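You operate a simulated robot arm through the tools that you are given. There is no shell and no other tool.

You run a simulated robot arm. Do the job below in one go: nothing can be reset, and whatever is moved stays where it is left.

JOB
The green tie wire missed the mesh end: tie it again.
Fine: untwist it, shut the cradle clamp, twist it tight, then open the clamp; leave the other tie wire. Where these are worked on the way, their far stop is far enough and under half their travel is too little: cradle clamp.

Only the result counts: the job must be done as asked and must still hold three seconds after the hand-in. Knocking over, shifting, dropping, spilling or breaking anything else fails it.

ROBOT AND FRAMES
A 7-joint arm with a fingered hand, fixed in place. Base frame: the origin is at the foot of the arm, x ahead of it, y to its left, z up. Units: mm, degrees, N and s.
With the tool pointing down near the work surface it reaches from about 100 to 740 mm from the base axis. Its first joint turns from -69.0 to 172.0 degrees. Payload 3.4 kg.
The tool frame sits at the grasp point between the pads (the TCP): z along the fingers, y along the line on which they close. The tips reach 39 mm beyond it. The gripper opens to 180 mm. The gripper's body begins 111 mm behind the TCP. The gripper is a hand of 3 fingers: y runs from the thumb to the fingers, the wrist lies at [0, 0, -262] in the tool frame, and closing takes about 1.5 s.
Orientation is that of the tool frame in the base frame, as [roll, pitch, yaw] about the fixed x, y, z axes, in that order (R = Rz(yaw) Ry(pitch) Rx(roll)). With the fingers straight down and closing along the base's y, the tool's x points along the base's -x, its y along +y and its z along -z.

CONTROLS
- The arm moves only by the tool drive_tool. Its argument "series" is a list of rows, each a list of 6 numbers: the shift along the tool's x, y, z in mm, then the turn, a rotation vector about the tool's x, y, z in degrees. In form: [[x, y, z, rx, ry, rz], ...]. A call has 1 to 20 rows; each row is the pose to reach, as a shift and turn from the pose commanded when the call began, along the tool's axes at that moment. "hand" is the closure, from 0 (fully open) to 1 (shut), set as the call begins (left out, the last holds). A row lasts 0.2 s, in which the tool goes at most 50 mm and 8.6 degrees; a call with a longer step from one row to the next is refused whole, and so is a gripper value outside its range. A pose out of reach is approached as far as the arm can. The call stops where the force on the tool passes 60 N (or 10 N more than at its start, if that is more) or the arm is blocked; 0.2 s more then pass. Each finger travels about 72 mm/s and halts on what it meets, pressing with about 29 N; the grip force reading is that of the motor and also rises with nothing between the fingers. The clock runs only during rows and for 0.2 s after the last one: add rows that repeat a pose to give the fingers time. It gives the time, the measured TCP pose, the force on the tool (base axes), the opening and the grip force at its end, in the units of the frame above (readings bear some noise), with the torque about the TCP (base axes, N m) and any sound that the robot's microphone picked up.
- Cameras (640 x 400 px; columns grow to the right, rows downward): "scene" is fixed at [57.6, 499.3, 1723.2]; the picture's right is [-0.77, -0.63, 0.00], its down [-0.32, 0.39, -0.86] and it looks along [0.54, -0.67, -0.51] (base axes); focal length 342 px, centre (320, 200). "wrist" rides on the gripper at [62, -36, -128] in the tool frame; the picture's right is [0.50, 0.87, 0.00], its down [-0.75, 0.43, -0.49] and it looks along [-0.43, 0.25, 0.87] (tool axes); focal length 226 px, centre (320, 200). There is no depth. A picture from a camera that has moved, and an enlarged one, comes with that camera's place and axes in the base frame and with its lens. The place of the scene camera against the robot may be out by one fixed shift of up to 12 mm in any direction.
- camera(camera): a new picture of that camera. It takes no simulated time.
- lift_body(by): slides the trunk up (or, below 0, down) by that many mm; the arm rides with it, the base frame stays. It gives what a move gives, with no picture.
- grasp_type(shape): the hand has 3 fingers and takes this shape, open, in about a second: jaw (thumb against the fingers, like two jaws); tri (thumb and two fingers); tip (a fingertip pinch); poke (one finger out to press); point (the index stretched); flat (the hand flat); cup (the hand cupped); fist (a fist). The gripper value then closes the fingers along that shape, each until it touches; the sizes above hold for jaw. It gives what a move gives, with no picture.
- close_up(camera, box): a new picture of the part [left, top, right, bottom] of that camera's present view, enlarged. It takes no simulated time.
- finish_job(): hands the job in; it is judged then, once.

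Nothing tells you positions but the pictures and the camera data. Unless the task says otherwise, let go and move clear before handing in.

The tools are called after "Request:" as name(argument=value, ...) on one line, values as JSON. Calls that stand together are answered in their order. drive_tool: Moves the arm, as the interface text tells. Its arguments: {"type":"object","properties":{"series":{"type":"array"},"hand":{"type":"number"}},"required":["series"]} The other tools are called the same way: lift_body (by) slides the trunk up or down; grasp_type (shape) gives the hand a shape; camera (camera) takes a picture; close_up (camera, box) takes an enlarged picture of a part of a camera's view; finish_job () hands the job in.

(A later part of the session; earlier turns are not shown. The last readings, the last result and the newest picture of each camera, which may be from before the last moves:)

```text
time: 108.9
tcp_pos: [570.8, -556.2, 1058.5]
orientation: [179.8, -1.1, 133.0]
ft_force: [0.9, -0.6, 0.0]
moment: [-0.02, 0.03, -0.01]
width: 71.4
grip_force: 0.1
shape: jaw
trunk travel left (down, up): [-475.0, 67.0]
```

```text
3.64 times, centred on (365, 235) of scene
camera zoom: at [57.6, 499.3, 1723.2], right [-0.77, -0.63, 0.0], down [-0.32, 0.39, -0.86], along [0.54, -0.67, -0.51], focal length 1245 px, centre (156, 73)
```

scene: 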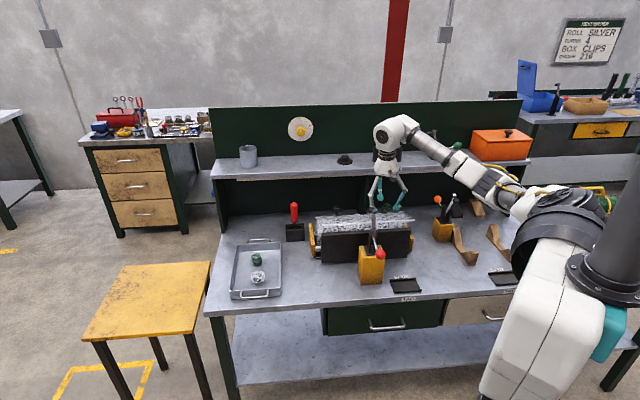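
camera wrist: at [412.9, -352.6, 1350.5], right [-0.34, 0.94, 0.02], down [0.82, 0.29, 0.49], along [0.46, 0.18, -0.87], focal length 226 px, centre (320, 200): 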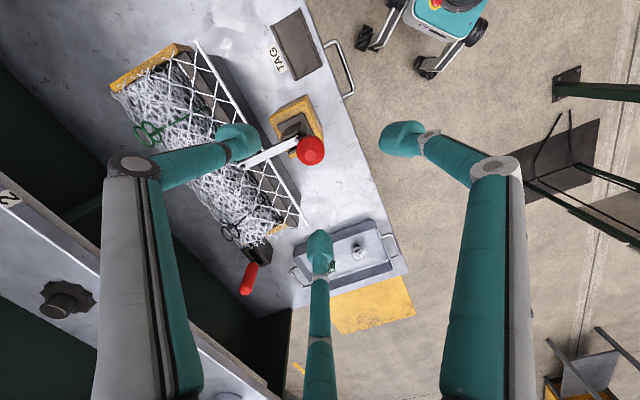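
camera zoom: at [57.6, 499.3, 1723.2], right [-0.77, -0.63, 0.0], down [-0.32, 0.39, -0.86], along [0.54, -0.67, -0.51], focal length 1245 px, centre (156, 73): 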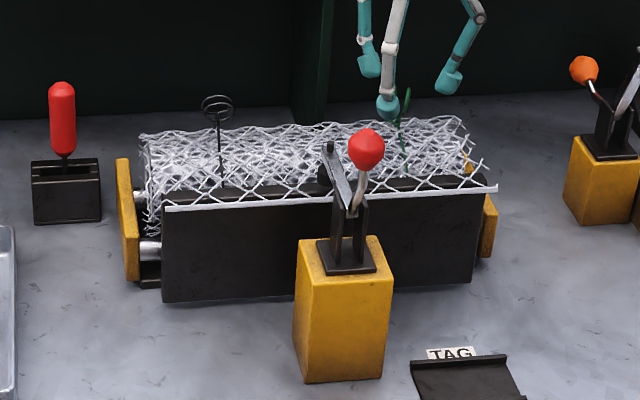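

All free and intact, and the clamp is still shut. The loops have turned about 68° counter-clockwise (tightening) to azimuth 111°. I'll realign at yaw 141, level the hand, centre carefully, and check before closing.

Request:
drive_tool(series=[[0, 0, 0, 0.2, -1.1, 0], [0, 0, 0, 0.2, -1.1, 0]], hand=0.66)

Request:
drive_tool(series=[[0, 0, 0, 0, 0, -4], [0, 0, 0, 0, 0, -8], [0, 0, 10, 0, 0, -8], [0, 0, 20, 0, 0, -8], [0, 0, 24, 0, 0, -8], [0, 0, 24, 0, 0, -8], [0, 0, 24, 0, 0, -8]])

Request:
close_up(camera="wrist", box=[220, 100, 420, 280])

```text
time: 109.5
tcp_pos: [571.6, -555.4, 1060.8]
orientation: [179.8, 0.5, 132.9]
ft_force: [-0.4, 0.3, 1.2]
moment: [0.0, 0.01, 0.01]
width: 61.5
grip_force: 0.0
shape: jaw
trunk travel left (down, up): [-475.0, 67.0]
```

```text
time: 111.1
tcp_pos: [571.5, -556.2, 1036.1]
orientation: [179.8, 0.4, 140.9]
ft_force: [0.1, 0.6, -0.5]
moment: [0.02, -0.03, 0.01]
width: 61.8
grip_force: 0.1
shape: jaw
trunk travel left (down, up): [-475.0, 67.0]
```

```text
2.22 times, centred on (320, 190) of wrist
camera zoom: at [499.0, -543.6, 1164.3], right [0.16, 0.99, 0.0], down [0.86, -0.14, 0.5], along [0.49, -0.08, -0.87], focal length 502 px, centre (320, 222)
```

zoom: 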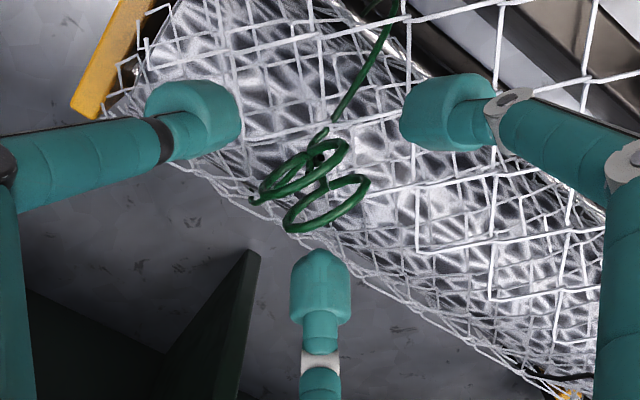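

One finger is in line with the loops. The picture shows the loops about 1.5 mm toward -y from the hand's centre, so I'll correct for that and close.

Request:
drive_tool(series=[[-1.6, -0.6, 1, 0, 0, 0], [-1.6, -0.6, 1, 0, 0, 0], [-1.6, -0.6, 1, 0, 0, 0], [-1.6, -0.6, 1, 0, 0, 0]], hand=0.7)

Request:
close_up(camera="wrist", box=[220, 100, 420, 280])

```text
time: 112.1
tcp_pos: [572.9, -556.5, 1035.4]
orientation: [179.7, 0.5, 140.9]
ft_force: [0.5, -0.5, 0.1]
moment: [-0.01, -0.02, -0.03]
width: 54.7
grip_force: 0.1
shape: jaw
trunk travel left (down, up): [-475.0, 67.0]
```

```text
2.22 times, centred on (320, 190) of wrist
camera zoom: at [500.1, -545.2, 1163.4], right [0.16, 0.99, 0.0], down [0.86, -0.14, 0.5], along [0.49, -0.08, -0.87], focal length 502 px, centre (320, 222)
```

zoom: 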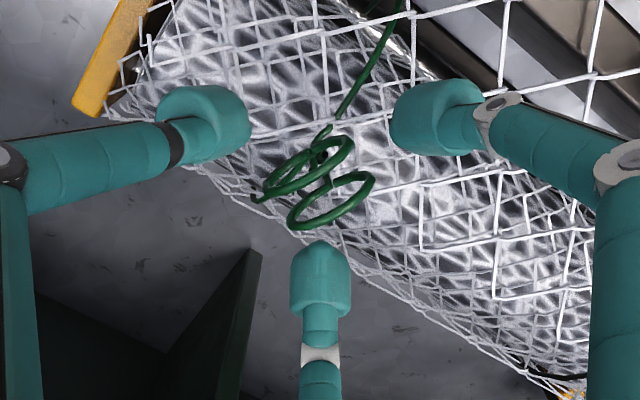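

Request:
drive_tool(series=[[0, 0, 0, 0, 0, 0], [0, 0, 0, 0, 0, 0], [0, 0, 0, 0, 0, 0], [0, 0, 0, 0, 0, 0], [0, 0, 0, 0, 0, 0]], hand=1)

Request:
close_up(camera="wrist", box=[220, 100, 420, 280])

Request:
close_up(camera="scene", box=[360, 180, 420, 220])

```text
time: 113.3
tcp_pos: [573.4, -571.0, 1032.8]
orientation: [-179.8, 0.9, 140.4]
ft_force: [20.5, -54.7, 7.5]
moment: [-1.67, -0.6, -0.16]
width: 0.0
grip_force: 28.6
shape: jaw
trunk travel left (down, up): [-475.0, 67.0]
```

```text
2.22 times, centred on (320, 190) of wrist
camera zoom: at [500.9, -556.9, 1159.4], right [0.17, 0.99, -0.01], down [0.85, -0.14, 0.5], along [0.49, -0.09, -0.86], focal length 502 px, centre (320, 222)
```

zoom: 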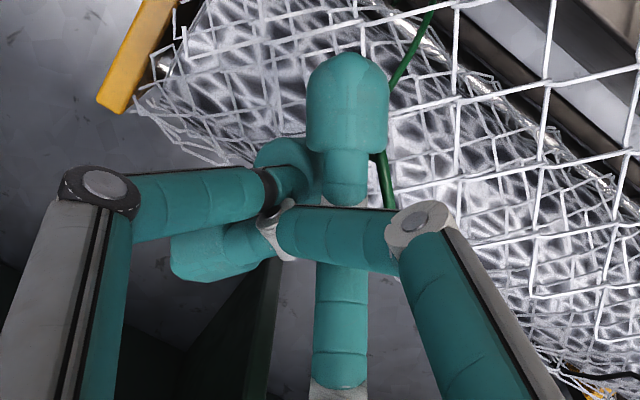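

```text
10.00 times, centred on (390, 200) of scene
camera zoom: at [57.6, 499.3, 1723.2], right [-0.77, -0.63, 0.0], down [-0.32, 0.39, -0.86], along [0.54, -0.67, -0.51], focal length 3423 px, centre (-380, 200)
```

zoom: 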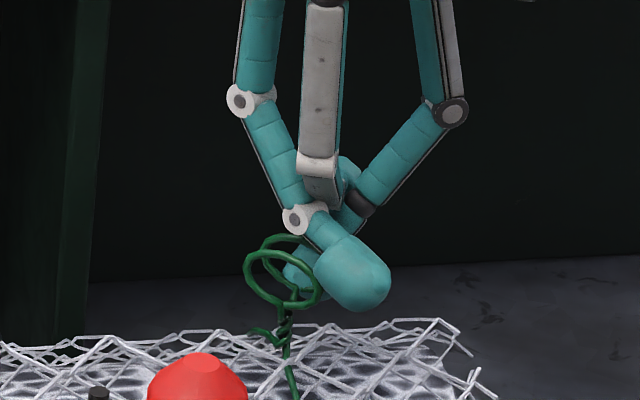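

The fingers slid past the loops again and crossed, pushing the hand sideways. I'll free them the same way, opening while easing up.

Request:
drive_tool(series=[[0, 0, -1, 0, 0, 0], [0, 0, -2, 0, 0, 0], [0, 0, -3, 0, 0, 0], [0, 0, -4.5, 0, 0, 0], [0, 0, -6, 0, 0, 0]], hand=0.55)

Request:
close_up(camera="wrist", box=[220, 100, 420, 280])

Request:
close_up(camera="scene", box=[360, 180, 420, 220])

```text
time: 114.5
tcp_pos: [572.4, -554.4, 1040.4]
orientation: [179.7, 0.4, 141.0]
ft_force: [-0.4, -0.3, 0.5]
moment: [-0.01, 0.05, 0.01]
width: 80.4
grip_force: 0.1
shape: jaw
trunk travel left (down, up): [-475.0, 67.0]
```

```text
2.22 times, centred on (320, 190) of wrist
camera zoom: at [501.6, -543.2, 1168.6], right [0.16, 0.99, 0.0], down [0.86, -0.14, 0.5], along [0.49, -0.08, -0.87], focal length 502 px, centre (320, 222)
```

zoom: 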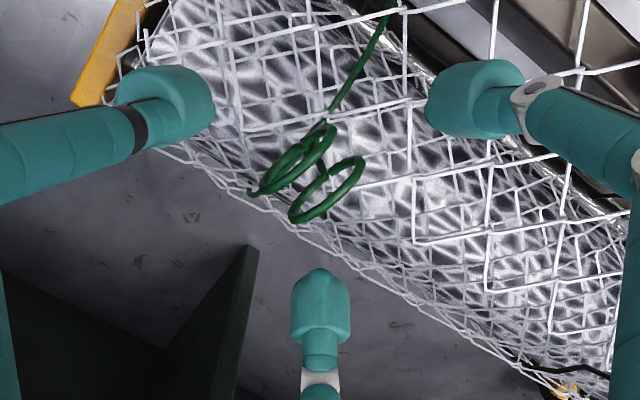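

```text
10.00 times, centred on (390, 200) of scene
camera zoom: at [57.6, 499.3, 1723.2], right [-0.77, -0.63, 0.0], down [-0.32, 0.39, -0.86], along [0.54, -0.67, -0.51], focal length 3423 px, centre (-380, 200)
```

zoom: 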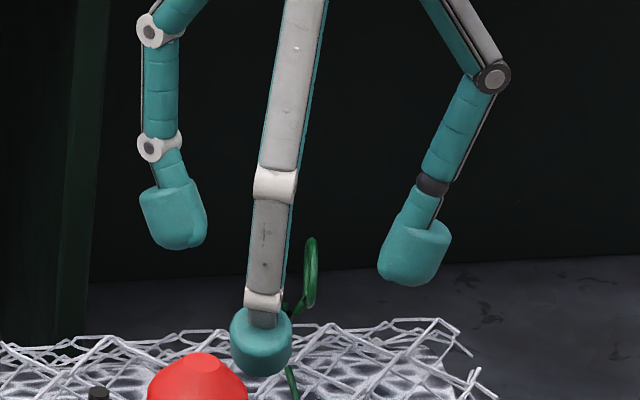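

Free again, with the loops at about 120° azimuth. The tie turns with little torque, so I'll try the poke shape, pushing a loop around the stem in a circle with one finger. First I raise the hand and look at that shape.

Request:
drive_tool(series=[[0, 0, -20, 0, 0, 0], [0, 0, -45, 0, 0, 0], [0, 0, -70, 0, 0, 0], [0, 0, -95, 0, 0, 0], [0, 0, -120, 0, 0, 0], [0, 0, -120, 0, 0, 0]], hand=0.6)

Request:
grasp_type(shape="poke")

Request:
camera(camera="wrist")

Request:
close_up(camera="scene", box=[340, 80, 440, 230])

```text
time: 115.9
tcp_pos: [571.1, -560.0, 1161.0]
orientation: [179.7, 0.2, 140.8]
ft_force: [-0.6, -0.5, 0.0]
moment: [-0.01, -0.01, 0.01]
width: 72.5
grip_force: 0.1
shape: jaw
trunk travel left (down, up): [-475.0, 67.0]
```

```text
time: 116.8
tcp_pos: [571.1, -558.6, 1160.2]
orientation: [179.8, 0.3, 140.8]
ft_force: [-0.2, 0.3, -0.2]
moment: [-0.03, -0.02, 0.0]
width: 0.0
grip_force: 0.0
shape: poke
trunk travel left (down, up): [-475.0, 67.0]
```

```text
taken
camera wrist: at [499.3, -547.0, 1288.1], right [0.16, 0.99, 0.0], down [0.86, -0.14, 0.5], along [0.49, -0.08, -0.87], focal length 226 px, centre (320, 200)
```

wrist: 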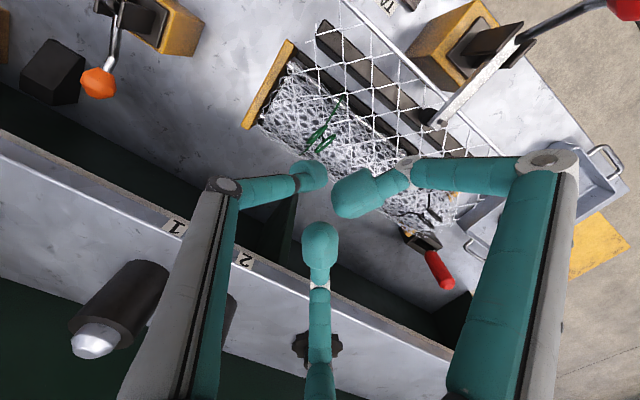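

```text
2.67 times, centred on (390, 155) of scene
camera zoom: at [57.6, 499.3, 1723.2], right [-0.77, -0.63, 0.0], down [-0.32, 0.39, -0.86], along [0.54, -0.67, -0.51], focal length 913 px, centre (133, 320)
```

zoom: 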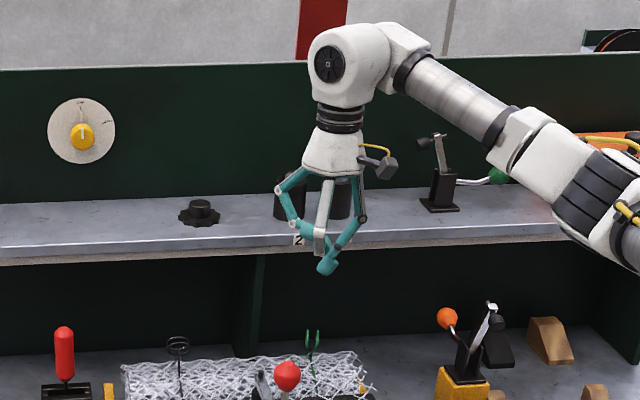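

In the poke shape, the thumb reaches down near the hand's centre while the other fingers curl about 50 mm higher. I'll turn to yaw 170 and measure where the poke tip is.

Request:
drive_tool(series=[[0, 0, 0, 0, 0, -7], [0, 0, 0, 0, 0, -14], [0, 0, 0, 0, 0, -21], [0, 0, 0, 0, 0, -29], [0, 0, 0, 0, 0, -29], [0, 0, 0, 0, 0, -29]])

Request:
close_up(camera="wrist", box=[220, 80, 420, 260])

Request:
close_up(camera="scene", box=[350, 140, 430, 220])

```text
time: 118.2
tcp_pos: [571.0, -556.9, 1161.3]
orientation: [180.0, 0.4, 170.0]
ft_force: [0.5, 0.0, -0.6]
moment: [0.0, 0.04, 0.0]
width: 0.2
grip_force: 0.0
shape: poke
trunk travel left (down, up): [-475.0, 67.0]
```

```text
2.22 times, centred on (320, 170) of wrist
camera zoom: at [502.5, -580.7, 1289.5], right [-0.34, 0.94, 0.0], down [0.81, 0.3, 0.5], along [0.47, 0.17, -0.87], focal length 502 px, centre (320, 267)
```

zoom: 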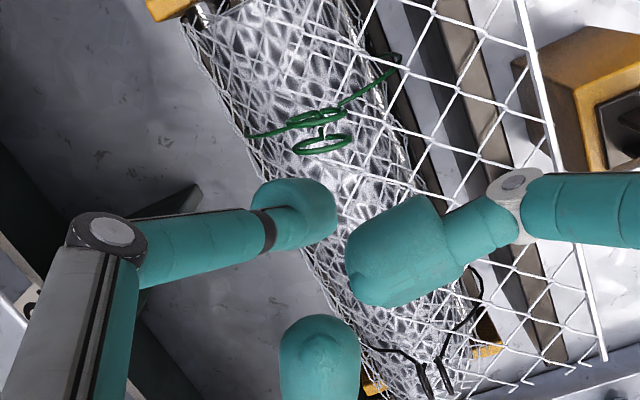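

```text
5.00 times, centred on (390, 180) of scene
camera zoom: at [57.6, 499.3, 1723.2], right [-0.77, -0.63, 0.0], down [-0.32, 0.39, -0.86], along [0.54, -0.67, -0.51], focal length 1711 px, centre (-30, 300)
```

zoom: 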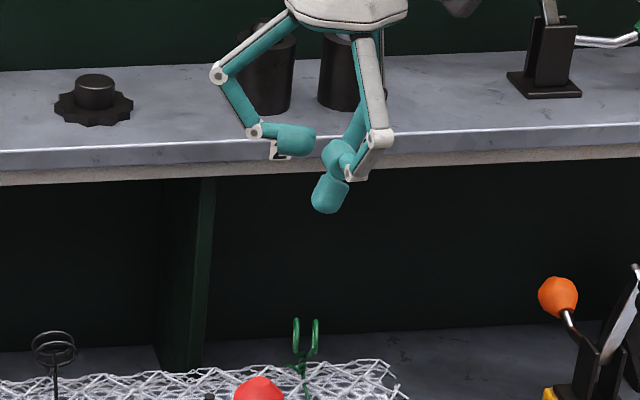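

The poke tip sits about 8 mm toward the thumb side of the tool axis. The loops are at azimuth 121° around a stem at (571, -557). I'll lower the poke finger beside the loops on the side that pushes counter-clockwise.

Request:
drive_tool(series=[[8, -10, 0, 0, 0, 0], [15.4, -21.1, 0, 0, 0, 0], [15.4, -21.1, 25, 0, 0, 0], [15.4, -21.1, 50, 0, 0, 0], [15.4, -21.1, 75, 0, 0, 0], [15.4, -21.1, 90, 0, 0, 0], [15.4, -21.1, 90, 0, 0, 0]])

Request:
close_up(camera="wrist", box=[220, 80, 420, 260])

Request:
close_up(camera="scene", box=[350, 160, 430, 220])

```text
time: 119.8
tcp_pos: [552.2, -573.4, 1073.1]
orientation: [-180.0, 0.4, 169.9]
ft_force: [0.7, 1.4, -0.6]
moment: [0.03, 0.03, 0.0]
width: 0.1
grip_force: 0.1
shape: poke
trunk travel left (down, up): [-475.0, 67.0]
```

```text
2.22 times, centred on (320, 170) of wrist
camera zoom: at [484.3, -598.7, 1199.0], right [-0.34, 0.94, 0.0], down [0.81, 0.3, 0.5], along [0.47, 0.17, -0.87], focal length 502 px, centre (320, 267)
```

zoom: 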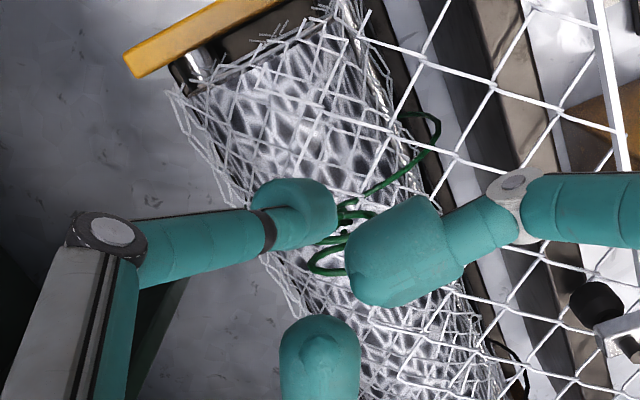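

```text
6.67 times, centred on (390, 190) of scene
camera zoom: at [57.6, 499.3, 1723.2], right [-0.77, -0.63, 0.0], down [-0.32, 0.39, -0.86], along [0.54, -0.67, -0.51], focal length 2282 px, centre (-147, 267)
```

zoom: 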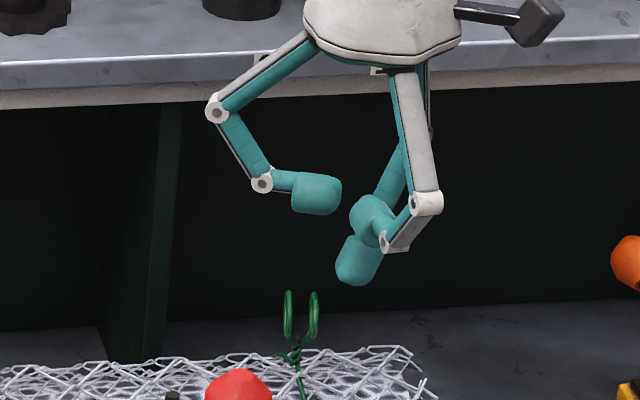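

Request:
drive_tool(series=[[0, 0, 10, 0, 0, 0], [0, 0, 20, 0, 0, 0], [0, 0, 30, 0, 0, 0], [0, 0, 37, 0, 0, 0], [0, 0, 37, 0, 0, 0]])

Request:
close_up(camera="wrist", box=[220, 100, 420, 280])

Request:
close_up(camera="scene", box=[360, 180, 420, 220])

```text
time: 121.0
tcp_pos: [553.6, -574.4, 1034.0]
orientation: [180.0, 0.4, 169.9]
ft_force: [0.2, -0.6, -0.3]
moment: [0.03, -0.01, -0.03]
width: 0.1
grip_force: 0.1
shape: poke
trunk travel left (down, up): [-475.0, 67.0]
```

```text
2.22 times, centred on (320, 190) of wrist
camera zoom: at [484.9, -598.9, 1162.2], right [-0.34, 0.94, 0.0], down [0.81, 0.3, 0.5], along [0.47, 0.17, -0.87], focal length 502 px, centre (320, 222)
```

zoom: 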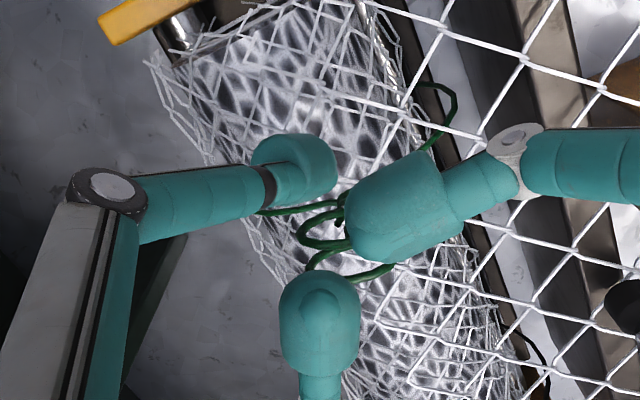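

```text
10.00 times, centred on (390, 200) of scene
camera zoom: at [57.6, 499.3, 1723.2], right [-0.77, -0.63, 0.0], down [-0.32, 0.39, -0.86], along [0.54, -0.67, -0.51], focal length 3423 px, centre (-380, 200)
```

zoom: 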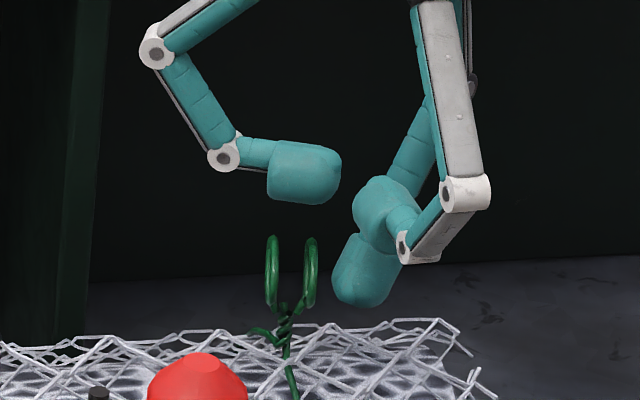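

The poke finger is beside the loops on the correct side, and the loops are seen edge-on in the scene. I'll close in and sweep counter-clockwise around the stem, in a first short arc.

Request:
drive_tool(series=[[-2.9, 2.4, 0, 0, 0, 0], [-6.05, 4.8, 0, 0, 0, 0], [-9.1, 5.9, 0, 0, 0, 0], [-12.3, 5.2, 0, 0, 0, 0], [-15.6, 4.95, 0, 0, 0, 0], [-18.9, 5.2, 0, 0, 0, 0], [-22.1, 5.9, 0, 0, 0, 0], [-22.1, 5.9, 0, 0, 0, 0]])

Request:
close_up(camera="wrist", box=[220, 100, 420, 280])

Request:
close_up(camera="scene", box=[360, 180, 420, 220])

```text
time: 122.8
tcp_pos: [576.6, -573.8, 1034.6]
orientation: [-180.0, 0.5, 169.8]
ft_force: [-6.2, -4.3, -0.3]
moment: [-0.16, 0.21, -0.02]
width: 0.3
grip_force: 0.0
shape: poke
trunk travel left (down, up): [-475.0, 67.0]
```

```text
2.22 times, centred on (320, 190) of wrist
camera zoom: at [507.2, -598.5, 1162.5], right [-0.34, 0.94, 0.0], down [0.81, 0.3, 0.5], along [0.47, 0.17, -0.87], focal length 502 px, centre (320, 222)
```

zoom: 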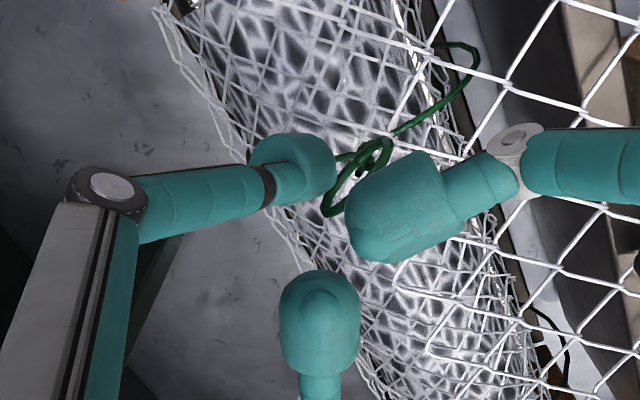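

```text
10.00 times, centred on (390, 200) of scene
camera zoom: at [57.6, 499.3, 1723.2], right [-0.77, -0.63, 0.0], down [-0.32, 0.39, -0.86], along [0.54, -0.67, -0.51], focal length 3423 px, centre (-380, 200)
```

zoom: 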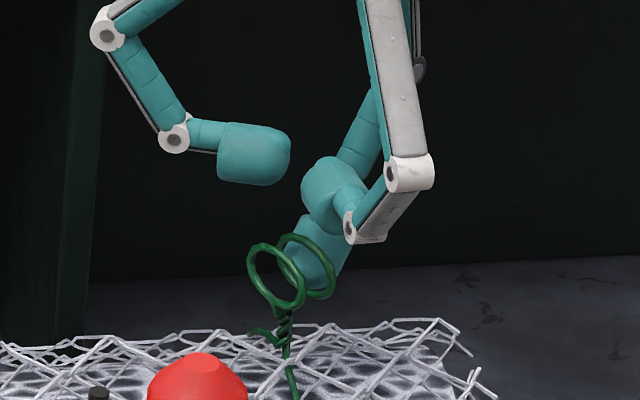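

The loops turned counter-clockwise with only about 7 N of push. I'll continue the sweep.

Request:
drive_tool(series=[[-3.1, 1.1, 0, 0, 0, 0], [-6, 2.7, 0, 0, 0, 0], [-8.6, 4.6, 0, 0, 0, 0], [-11, 6.9, 0, 0, 0, 0], [-13, 9.45, 0, 0, 0, 0], [-14.6, 12.3, 0, 0, 0, 0], [-15.9, 15.3, 0, 0, 0, 0], [-16.7, 18.5, 0, 0, 0, 0], [-17, 21.8, 0, 0, 0, 0], [-16.9, 25, 0, 0, 0, 0], [-16.9, 25, 0, 0, 0, 0]])

Request:
close_up(camera="wrist", box=[220, 100, 420, 280])

Request:
close_up(camera="scene", box=[360, 180, 420, 220])

```text
time: 125.2
tcp_pos: [597.2, -551.4, 1033.8]
orientation: [179.9, 0.3, 169.8]
ft_force: [2.2, -1.9, 0.5]
moment: [-0.03, -0.02, 0.02]
width: 0.1
grip_force: 0.1
shape: poke
trunk travel left (down, up): [-475.0, 67.0]
```

```text
2.22 times, centred on (320, 190) of wrist
camera zoom: at [529.0, -575.8, 1162.4], right [-0.34, 0.94, 0.0], down [0.81, 0.3, 0.5], along [0.47, 0.17, -0.87], focal length 502 px, centre (320, 222)
```

zoom: 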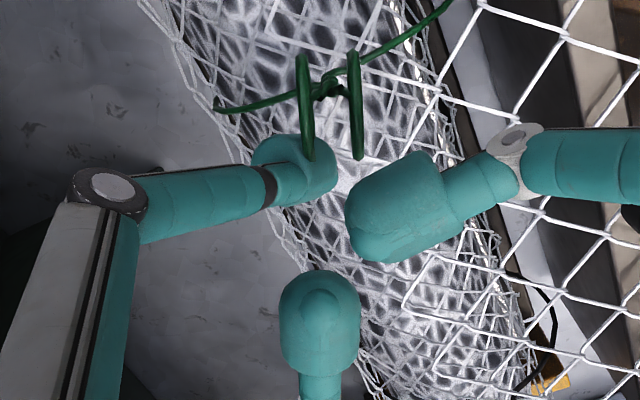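

```text
10.00 times, centred on (390, 200) of scene
camera zoom: at [57.6, 499.3, 1723.2], right [-0.77, -0.63, 0.0], down [-0.32, 0.39, -0.86], along [0.54, -0.67, -0.51], focal length 3423 px, centre (-380, 200)
```

zoom: 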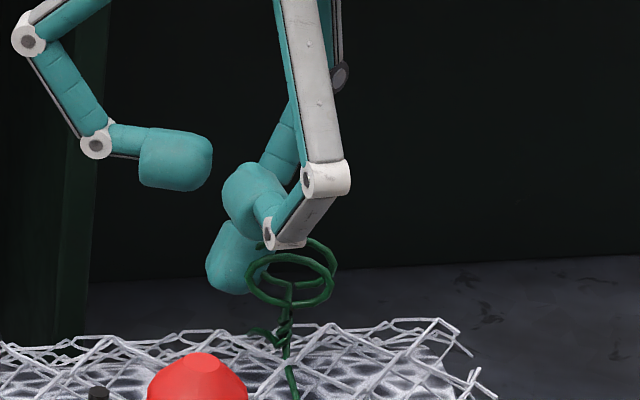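

The loops have now turned to about 200° (roughly 80° further), but the finger slipped off their end because it leaned away from the push. I'll raise it, turn the hand so the finger leans forward into the push, and re-engage on the other side.

Request:
drive_tool(series=[[0, 0, -20, 0, 0, 0], [0, 0, -45, 0, 0, 0], [0, 0, -70, 0, 0, 0], [14, 4.5, -70, 0, 0, 8], [28, 9, -70, 0, 0, 16], [42.2, 13.6, -70, 0, 0, 24], [42.2, 13.6, -70, 0, 0, 32], [42.2, 13.6, -70, 0, 0, 40], [42.2, 13.6, -70, 0, 0, 48], [42.2, 13.6, -70, 0, 0, 56], [42.2, 13.6, -70, 0, 0, 64], [42.2, 13.6, -70, 0, 0, 71], [42.2, 13.6, -70, 0, 0, 71], [42.2, 13.6, -70, 0, 0, 71]])

Request:
close_up(camera="wrist", box=[220, 80, 420, 260])

Request:
close_up(camera="scene", box=[350, 160, 430, 220])

```text
time: 128.2
tcp_pos: [558.2, -529.7, 1105.8]
orientation: [179.6, 0.2, 99.0]
ft_force: [-0.2, 0.9, -0.2]
moment: [0.02, 0.0, -0.01]
width: 0.0
grip_force: 0.1
shape: poke
trunk travel left (down, up): [-475.0, 67.0]
```

```text
2.22 times, centred on (320, 170) of wrist
camera zoom: at [511.5, -474.0, 1232.6], right [0.78, 0.63, 0.0], down [0.54, -0.68, 0.5], along [0.32, -0.38, -0.87], focal length 502 px, centre (320, 267)
```

zoom: 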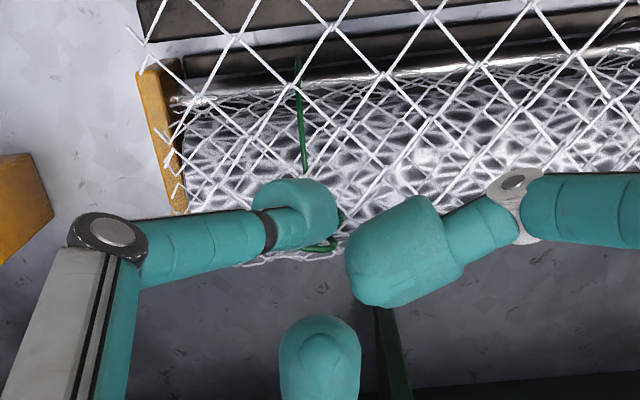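

```text
6.67 times, centred on (390, 190) of scene
camera zoom: at [57.6, 499.3, 1723.2], right [-0.77, -0.63, 0.0], down [-0.32, 0.39, -0.86], along [0.54, -0.67, -0.51], focal length 2282 px, centre (-147, 267)
```

zoom: 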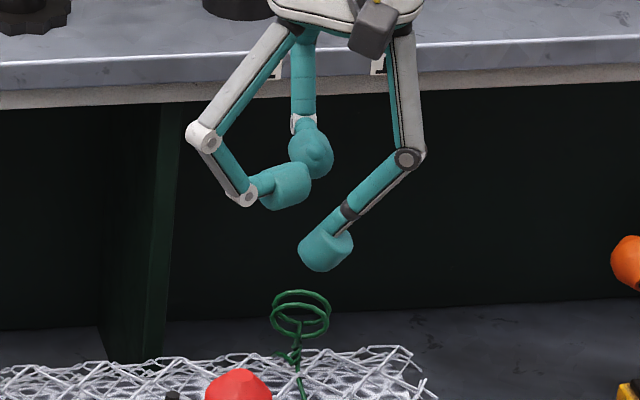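

Request:
drive_tool(series=[[0, 0, 20, 0, 0, 0], [0, 0, 40, 0, 0, 0], [0, 0, 55, 0, 0, 0], [0, 0, 70, 0, 0, 0], [0, 0, 71, 0, 0, 0], [0, 0, 71, 0, 0, 0]])

Request:
close_up(camera="wrist", box=[220, 100, 420, 280])

Request:
close_up(camera="scene", box=[360, 180, 420, 220])

```text
time: 129.6
tcp_pos: [558.4, -530.7, 1033.1]
orientation: [179.6, 0.3, 98.9]
ft_force: [-0.6, 0.8, -0.4]
moment: [0.0, 0.02, 0.01]
width: 0.1
grip_force: 0.0
shape: poke
trunk travel left (down, up): [-475.0, 67.0]
```

```text
2.22 times, centred on (320, 190) of wrist
camera zoom: at [512.0, -473.9, 1161.2], right [0.78, 0.63, 0.0], down [0.54, -0.68, 0.5], along [0.32, -0.38, -0.87], focal length 502 px, centre (320, 222)
```

zoom: 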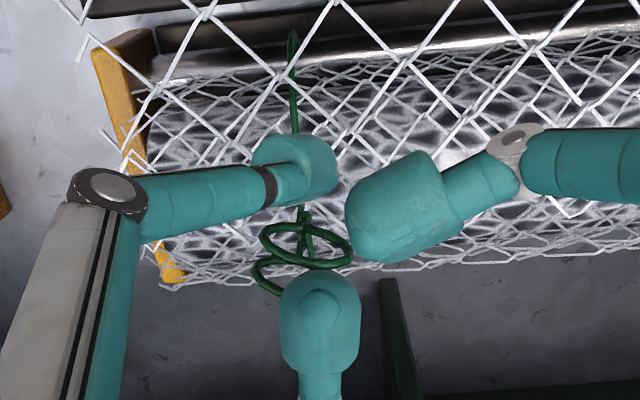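

```text
10.00 times, centred on (390, 200) of scene
camera zoom: at [57.6, 499.3, 1723.2], right [-0.77, -0.63, 0.0], down [-0.32, 0.39, -0.86], along [0.54, -0.67, -0.51], focal length 3423 px, centre (-380, 200)
```

zoom: 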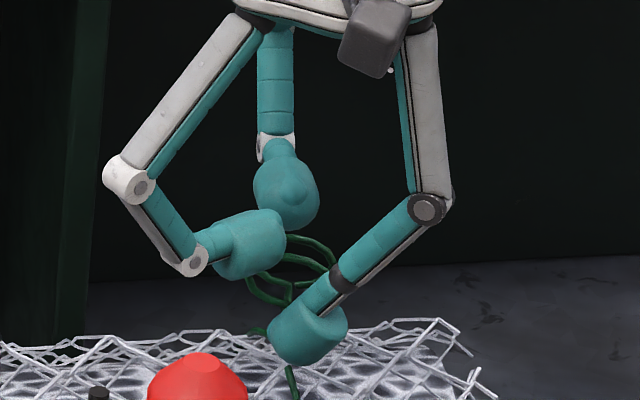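

The finger is down beside the loops with no contact yet. I'll close in and sweep counter-clockwise, turning the hand with the sweep around the stem.

Request:
drive_tool(series=[[-3.7, 2.15, 0, 0, 0, 0], [-7.4, 4.3, 0, 0, 0, 0], [-8.2, 1.5, 0, 0, 0, -8], [-9.4, -1.15, 0, 0, 0, -16], [-10.9, -3.6, 0, 0, 0, -24], [-12.8, -5.9, 0, 0, 0, -32], [-14.9, -7.8, 0, 0, 0, -40], [-17.35, -9.4, 0, 0, 0, -48], [-17.35, -9.4, 0, 0, 0, -48]])

Request:
close_up(camera="wrist", box=[220, 100, 420, 280])

Request:
close_up(camera="scene", box=[360, 180, 420, 220])

```text
time: 131.6
tcp_pos: [551.1, -548.2, 1033.8]
orientation: [179.9, 0.4, 147.1]
ft_force: [-1.5, 4.3, -0.8]
moment: [0.14, 0.03, 0.01]
width: 0.0
grip_force: 0.0
shape: poke
trunk travel left (down, up): [-475.0, 67.0]
```

```text
2.22 times, centred on (320, 190) of wrist
camera zoom: at [478.2, -544.2, 1161.1], right [0.05, 1.0, 0.0], down [0.87, -0.04, 0.5], along [0.5, -0.03, -0.87], focal length 502 px, centre (320, 222)
```

zoom: 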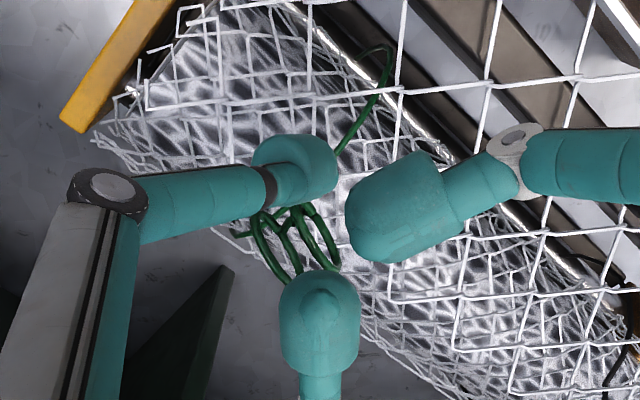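

```text
10.00 times, centred on (390, 200) of scene
camera zoom: at [57.6, 499.3, 1723.2], right [-0.77, -0.63, 0.0], down [-0.32, 0.39, -0.86], along [0.54, -0.67, -0.51], focal length 3423 px, centre (-380, 200)
```

zoom: 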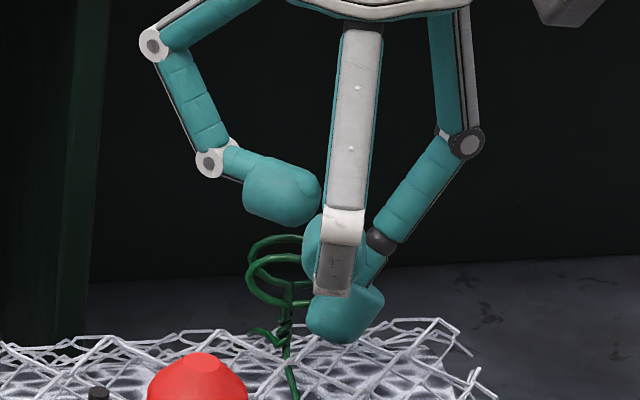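

The loops didn't move this time: the finger's circle was about 3 mm too wide and it passed their end. I'll swing back out clockwise and repeat with a tighter radius.

Request:
drive_tool(series=[[3.2, -2.1, 0, 0, 0, 0], [3.8, 1.4, 0, 0, 0, 8], [3.8, 4.95, 0, 0, 0, 16], [3.4, 8.5, 0, 0, 0, 24], [2.5, 11.9, 0, 0, 0, 32], [1.1, 15.2, 0, 0, 0, 40], [-0.7, 18.25, 0, 0, 0, 48], [-0.7, 18.25, 0, 0, 0, 48]])

Request:
close_up(camera="wrist", box=[220, 100, 420, 280])

```text
time: 133.4
tcp_pos: [563.4, -533.3, 1033.5]
orientation: [179.6, 0.1, 98.8]
ft_force: [0.0, 0.1, -0.4]
moment: [0.01, -0.01, 0.0]
width: 0.0
grip_force: 0.0
shape: poke
trunk travel left (down, up): [-475.0, 67.0]
```

```text
2.22 times, centred on (320, 190) of wrist
camera zoom: at [516.2, -477.4, 1161.7], right [0.78, 0.63, 0.01], down [0.54, -0.68, 0.5], along [0.32, -0.38, -0.87], focal length 502 px, centre (320, 222)
```

zoom: 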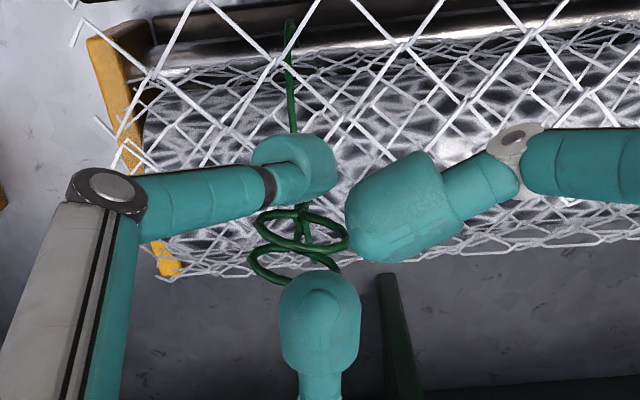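

Request:
drive_tool(series=[[-3.5, 2.3, 0, 0, 0, 0], [-7.1, 4.65, 0, 0, 0, 0], [-7.4, 2.2, 0, 0, 0, -8], [-8.1, -0.2, 0, 0, 0, -16], [-9.1, -2.45, 0, 0, 0, -24], [-10.4, -4.6, 0, 0, 0, -32], [-10.4, -4.6, 0, 0, 0, -32]])

Request:
close_up(camera="wrist", box=[220, 100, 420, 280])

Request:
close_up(camera="scene", box=[360, 180, 420, 220])

```text
time: 135.0
tcp_pos: [558.3, -544.2, 1034.0]
orientation: [179.8, 0.3, 130.9]
ft_force: [-1.7, 5.4, -0.6]
moment: [0.1, 0.02, -0.03]
width: 0.0
grip_force: 0.2
shape: poke
trunk travel left (down, up): [-475.0, 67.0]
```

```text
2.22 times, centred on (320, 190) of wrist
camera zoom: at [489.9, -520.3, 1161.7], right [0.33, 0.95, 0.0], down [0.82, -0.28, 0.5], along [0.47, -0.16, -0.87], focal length 502 px, centre (320, 222)
```

zoom: 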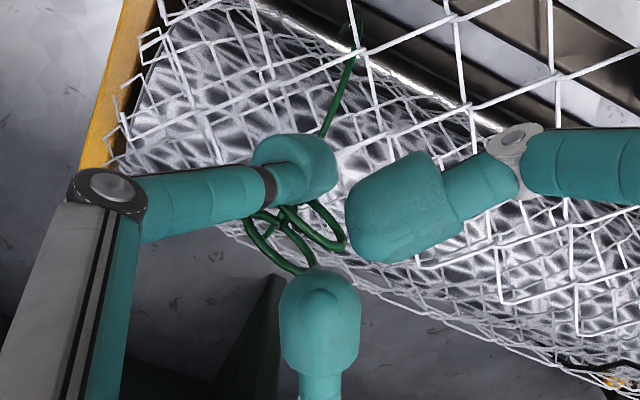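

```text
10.00 times, centred on (390, 200) of scene
camera zoom: at [57.6, 499.3, 1723.2], right [-0.77, -0.63, 0.0], down [-0.32, 0.39, -0.86], along [0.54, -0.67, -0.51], focal length 3423 px, centre (-380, 200)
```

zoom: 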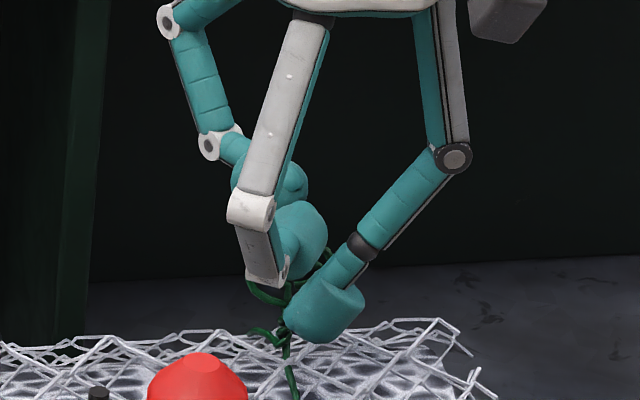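

Contact is starting (about 5 N) but near the loop's end, so the finger's effective width at loop height is smaller than I assumed. I'll tighten the circle to 17 mm and continue.

Request:
drive_tool(series=[[-2.1, 1.8, 0, 0, 0, -2], [-4.2, 1.7, 0, 0, 0, -4], [-4.16, 0.77, 0, 0, 0, -8], [-4.4, -1.15, 0, 0, 0, -16], [-4.9, -3, 0, 0, 0, -24], [-5.7, -4.8, 0, 0, 0, -32], [-6.7, -6.45, 0, 0, 0, -40], [-6.7, -6.45, 0, 0, 0, -40]])

Request:
close_up(camera="wrist", box=[220, 100, 420, 280])

Request:
close_up(camera="scene", box=[360, 180, 420, 220])

```text
time: 136.8
tcp_pos: [557.6, -555.0, 1032.7]
orientation: [-180.0, 0.5, 170.9]
ft_force: [-14.8, -2.4, -0.7]
moment: [0.01, 0.33, -0.1]
width: 0.0
grip_force: 0.1
shape: poke
trunk travel left (down, up): [-475.0, 67.0]
```

```text
2.22 times, centred on (320, 190) of wrist
camera zoom: at [488.7, -581.8, 1161.8], right [-0.36, 0.93, 0.0], down [0.81, 0.31, 0.5], along [0.47, 0.17, -0.87], focal length 502 px, centre (320, 222)
```

zoom: 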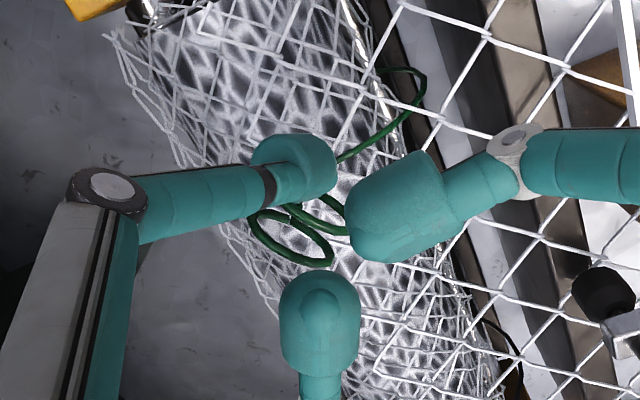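

```text
10.00 times, centred on (390, 200) of scene
camera zoom: at [57.6, 499.3, 1723.2], right [-0.77, -0.63, 0.0], down [-0.32, 0.39, -0.86], along [0.54, -0.67, -0.51], focal length 3423 px, centre (-380, 200)
```

zoom: 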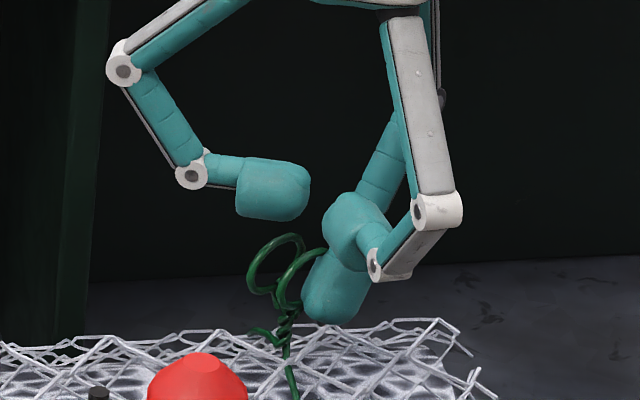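

The loops now turn steadily with the finger, to about 260°. I'll continue the same sweep.

Request:
drive_tool(series=[[-0.1, -1.9, 0, 0, 0, -8], [-0.4, -3.8, 0, 0, 0, -16], [-1, -5.65, 0, 0, 0, -24], [-1.8, -7.4, 0, 0, 0, -32], [-2.9, -9, 0, 0, 0, -40], [-4.2, -10.4, 0, 0, 0, -48], [-5.7, -11.7, 0, 0, 0, -56], [-7.3, -12.7, 0, 0, 0, -64], [-7.3, -12.7, 0, 0, 0, -64]])

Request:
close_up(camera="wrist", box=[220, 100, 420, 280])

Request:
close_up(camera="scene", box=[360, 180, 420, 220])

```text
time: 138.8
tcp_pos: [563.6, -569.2, 1033.3]
orientation: [-179.7, 0.2, -125.0]
ft_force: [-3.9, -12.1, 0.8]
moment: [-0.3, 0.07, -0.13]
width: 0.0
grip_force: 0.1
shape: poke
trunk travel left (down, up): [-475.0, 67.0]
```

```text
2.22 times, centred on (320, 190) of wrist
camera zoom: at [556.7, -641.8, 1161.9], right [-1.0, 0.09, -0.01], down [0.07, 0.87, 0.49], along [0.05, 0.49, -0.87], focal length 502 px, centre (320, 222)
```

zoom: 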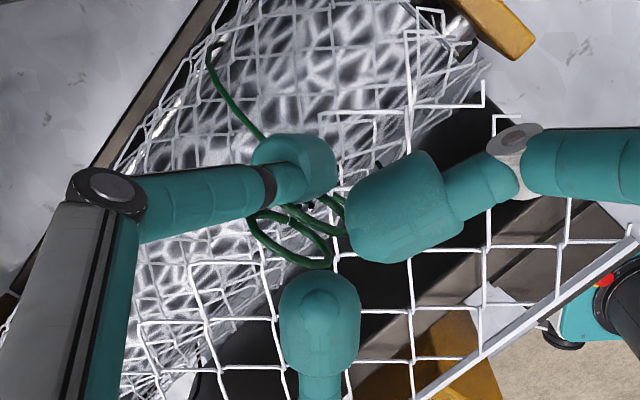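

```text
10.00 times, centred on (390, 200) of scene
camera zoom: at [57.6, 499.3, 1723.2], right [-0.77, -0.63, 0.0], down [-0.32, 0.39, -0.86], along [0.54, -0.67, -0.51], focal length 3423 px, centre (-380, 200)
```

zoom: 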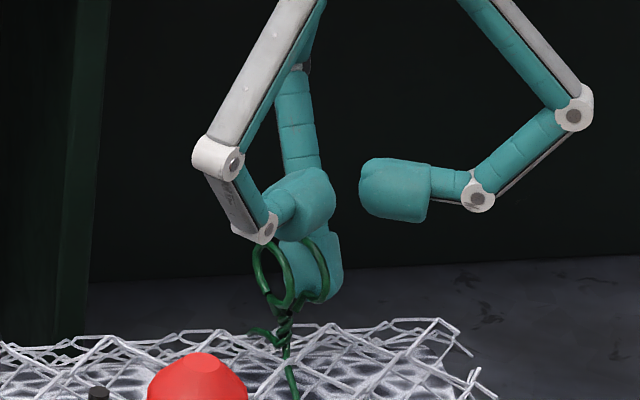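

Still turning steadily: the loops are near 321°, which is -39° on the scale where the tie started at about +5°. I'll use the remaining wrist range, then continue by circling without turning the hand.

Request:
drive_tool(series=[[-0.1, -1.9, 0, 0, 0, -8], [-0.4, -3.8, 0, 0, 0, -16], [-1, -5.65, 0, 0, 0, -24], [-1.3, -6.3, 0, 0, 0, -27], [-1.3, -6.3, 0, 0, 0, -27]])

Request:
close_up(camera="wrist", box=[220, 100, 420, 280])

```text
time: 140.0
tcp_pos: [570.5, -571.6, 1034.0]
orientation: [-179.5, 0.0, -98.0]
ft_force: [2.2, -12.7, 2.1]
moment: [-0.26, -0.07, -0.12]
width: 0.2
grip_force: 0.1
shape: poke
trunk travel left (down, up): [-475.0, 67.0]
```

```text
2.22 times, centred on (320, 190) of wrist
camera zoom: at [596.5, -638.9, 1161.9], right [-0.93, -0.37, -0.01], down [-0.33, 0.81, 0.49], along [-0.18, 0.46, -0.87], focal length 502 px, centre (320, 222)
```

zoom: 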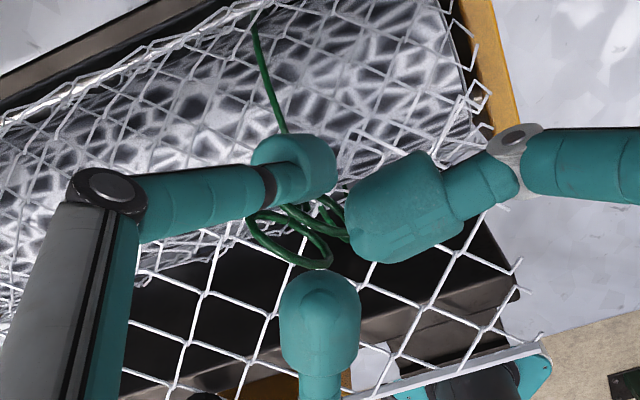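

Request:
drive_tool(series=[[-1.6, -1.9, 0, 0, 0, 0], [-3.5, -3.6, 0, 0, 0, 0], [-5.6, -5, 0, 0, 0, 0], [-7.9, -6, 0, 0, 0, 0], [-10.3, -6.8, 0, 0, 0, 0], [-10.3, -6.8, 0, 0, 0, 0]])

Request:
close_up(camera="wrist", box=[220, 100, 420, 280])

Request:
close_up(camera="scene", box=[360, 180, 420, 220])

```text
time: 141.4
tcp_pos: [582.1, -554.0, 1034.8]
orientation: [-179.4, 0.0, -97.6]
ft_force: [13.8, -2.9, -4.0]
moment: [-0.06, -0.42, 0.03]
width: 0.1
grip_force: 0.1
shape: poke
trunk travel left (down, up): [-475.0, 67.0]
```

```text
2.22 times, centred on (320, 190) of wrist
camera zoom: at [608.6, -620.2, 1163.0], right [-0.93, -0.38, -0.01], down [-0.33, 0.81, 0.49], along [-0.18, 0.45, -0.87], focal length 502 px, centre (320, 222)
```

zoom: 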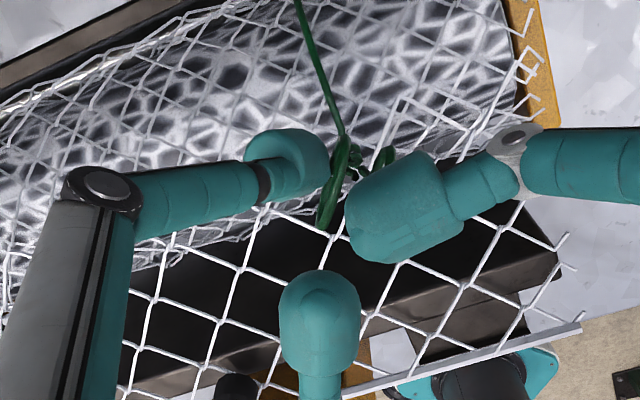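

```text
10.00 times, centred on (390, 200) of scene
camera zoom: at [57.6, 499.3, 1723.2], right [-0.77, -0.63, 0.0], down [-0.32, 0.39, -0.86], along [0.54, -0.67, -0.51], focal length 3423 px, centre (-380, 200)
```

zoom: 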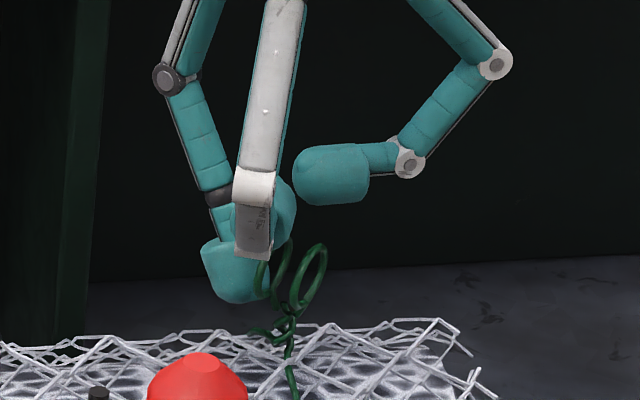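

The last arc ended with the finger pressing flat against a loop face, so its progress is ambiguous. I'll raise the finger, swing the hand back, and look at the loops unobstructed before the next sweep.

Request:
drive_tool(series=[[0, 0, -20, 0, 0, 0], [0, 0, -45, 0, 0, 0], [0, 0, -70, 0, 0, 0], [4.2, 17.1, -70, 0, 0, 8], [8.4, 34.2, -70, 0, 0, 16], [8.4, 34.2, -70, 0, 0, 24], [8.4, 34.2, -70, 0, 0, 32], [8.4, 34.2, -70, 0, 0, 40], [8.4, 34.2, -70, 0, 0, 48], [8.4, 34.2, -70, 0, 0, 56], [8.4, 34.2, -70, 0, 0, 64], [8.4, 34.2, -70, 0, 0, 72], [8.4, 34.2, -70, 0, 0, 80], [8.4, 34.2, -70, 0, 0, 88], [8.4, 34.2, -70, 0, 0, 88], [8.4, 34.2, -70, 0, 0, 88]])

Request:
close_up(camera="wrist", box=[220, 80, 420, 260])

Request:
close_up(camera="scene", box=[370, 195, 410, 220])

```text
time: 144.8
tcp_pos: [540.9, -564.4, 1103.5]
orientation: [-179.9, 0.4, 173.8]
ft_force: [0.1, -0.6, 0.2]
moment: [-0.02, 0.01, 0.03]
width: 0.0
grip_force: 0.0
shape: poke
trunk travel left (down, up): [-475.0, 67.0]
```

```text
2.22 times, centred on (320, 170) of wrist
camera zoom: at [475.4, -594.0, 1231.5], right [-0.4, 0.91, 0.0], down [0.79, 0.35, 0.5], along [0.46, 0.2, -0.87], focal length 502 px, centre (320, 267)
```

zoom: 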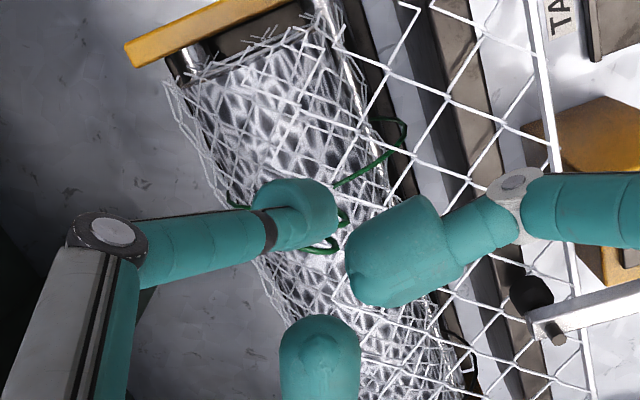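

```text
16.00 times, centred on (390, 208) of scene
camera zoom: at [57.6, 499.3, 1723.2], right [-0.77, -0.63, 0.0], down [-0.32, 0.39, -0.86], along [0.54, -0.67, -0.51], focal length 5476 px, centre (-800, 80)
```

zoom: 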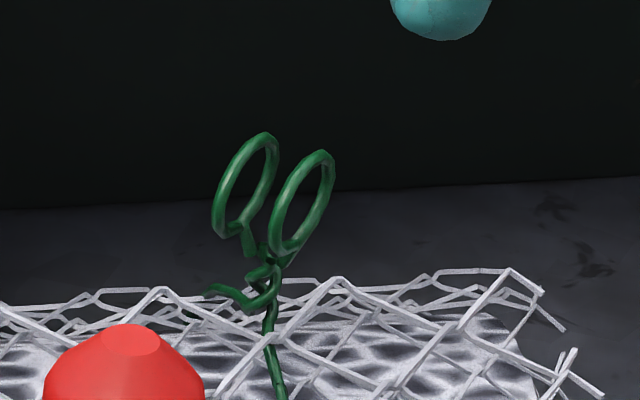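

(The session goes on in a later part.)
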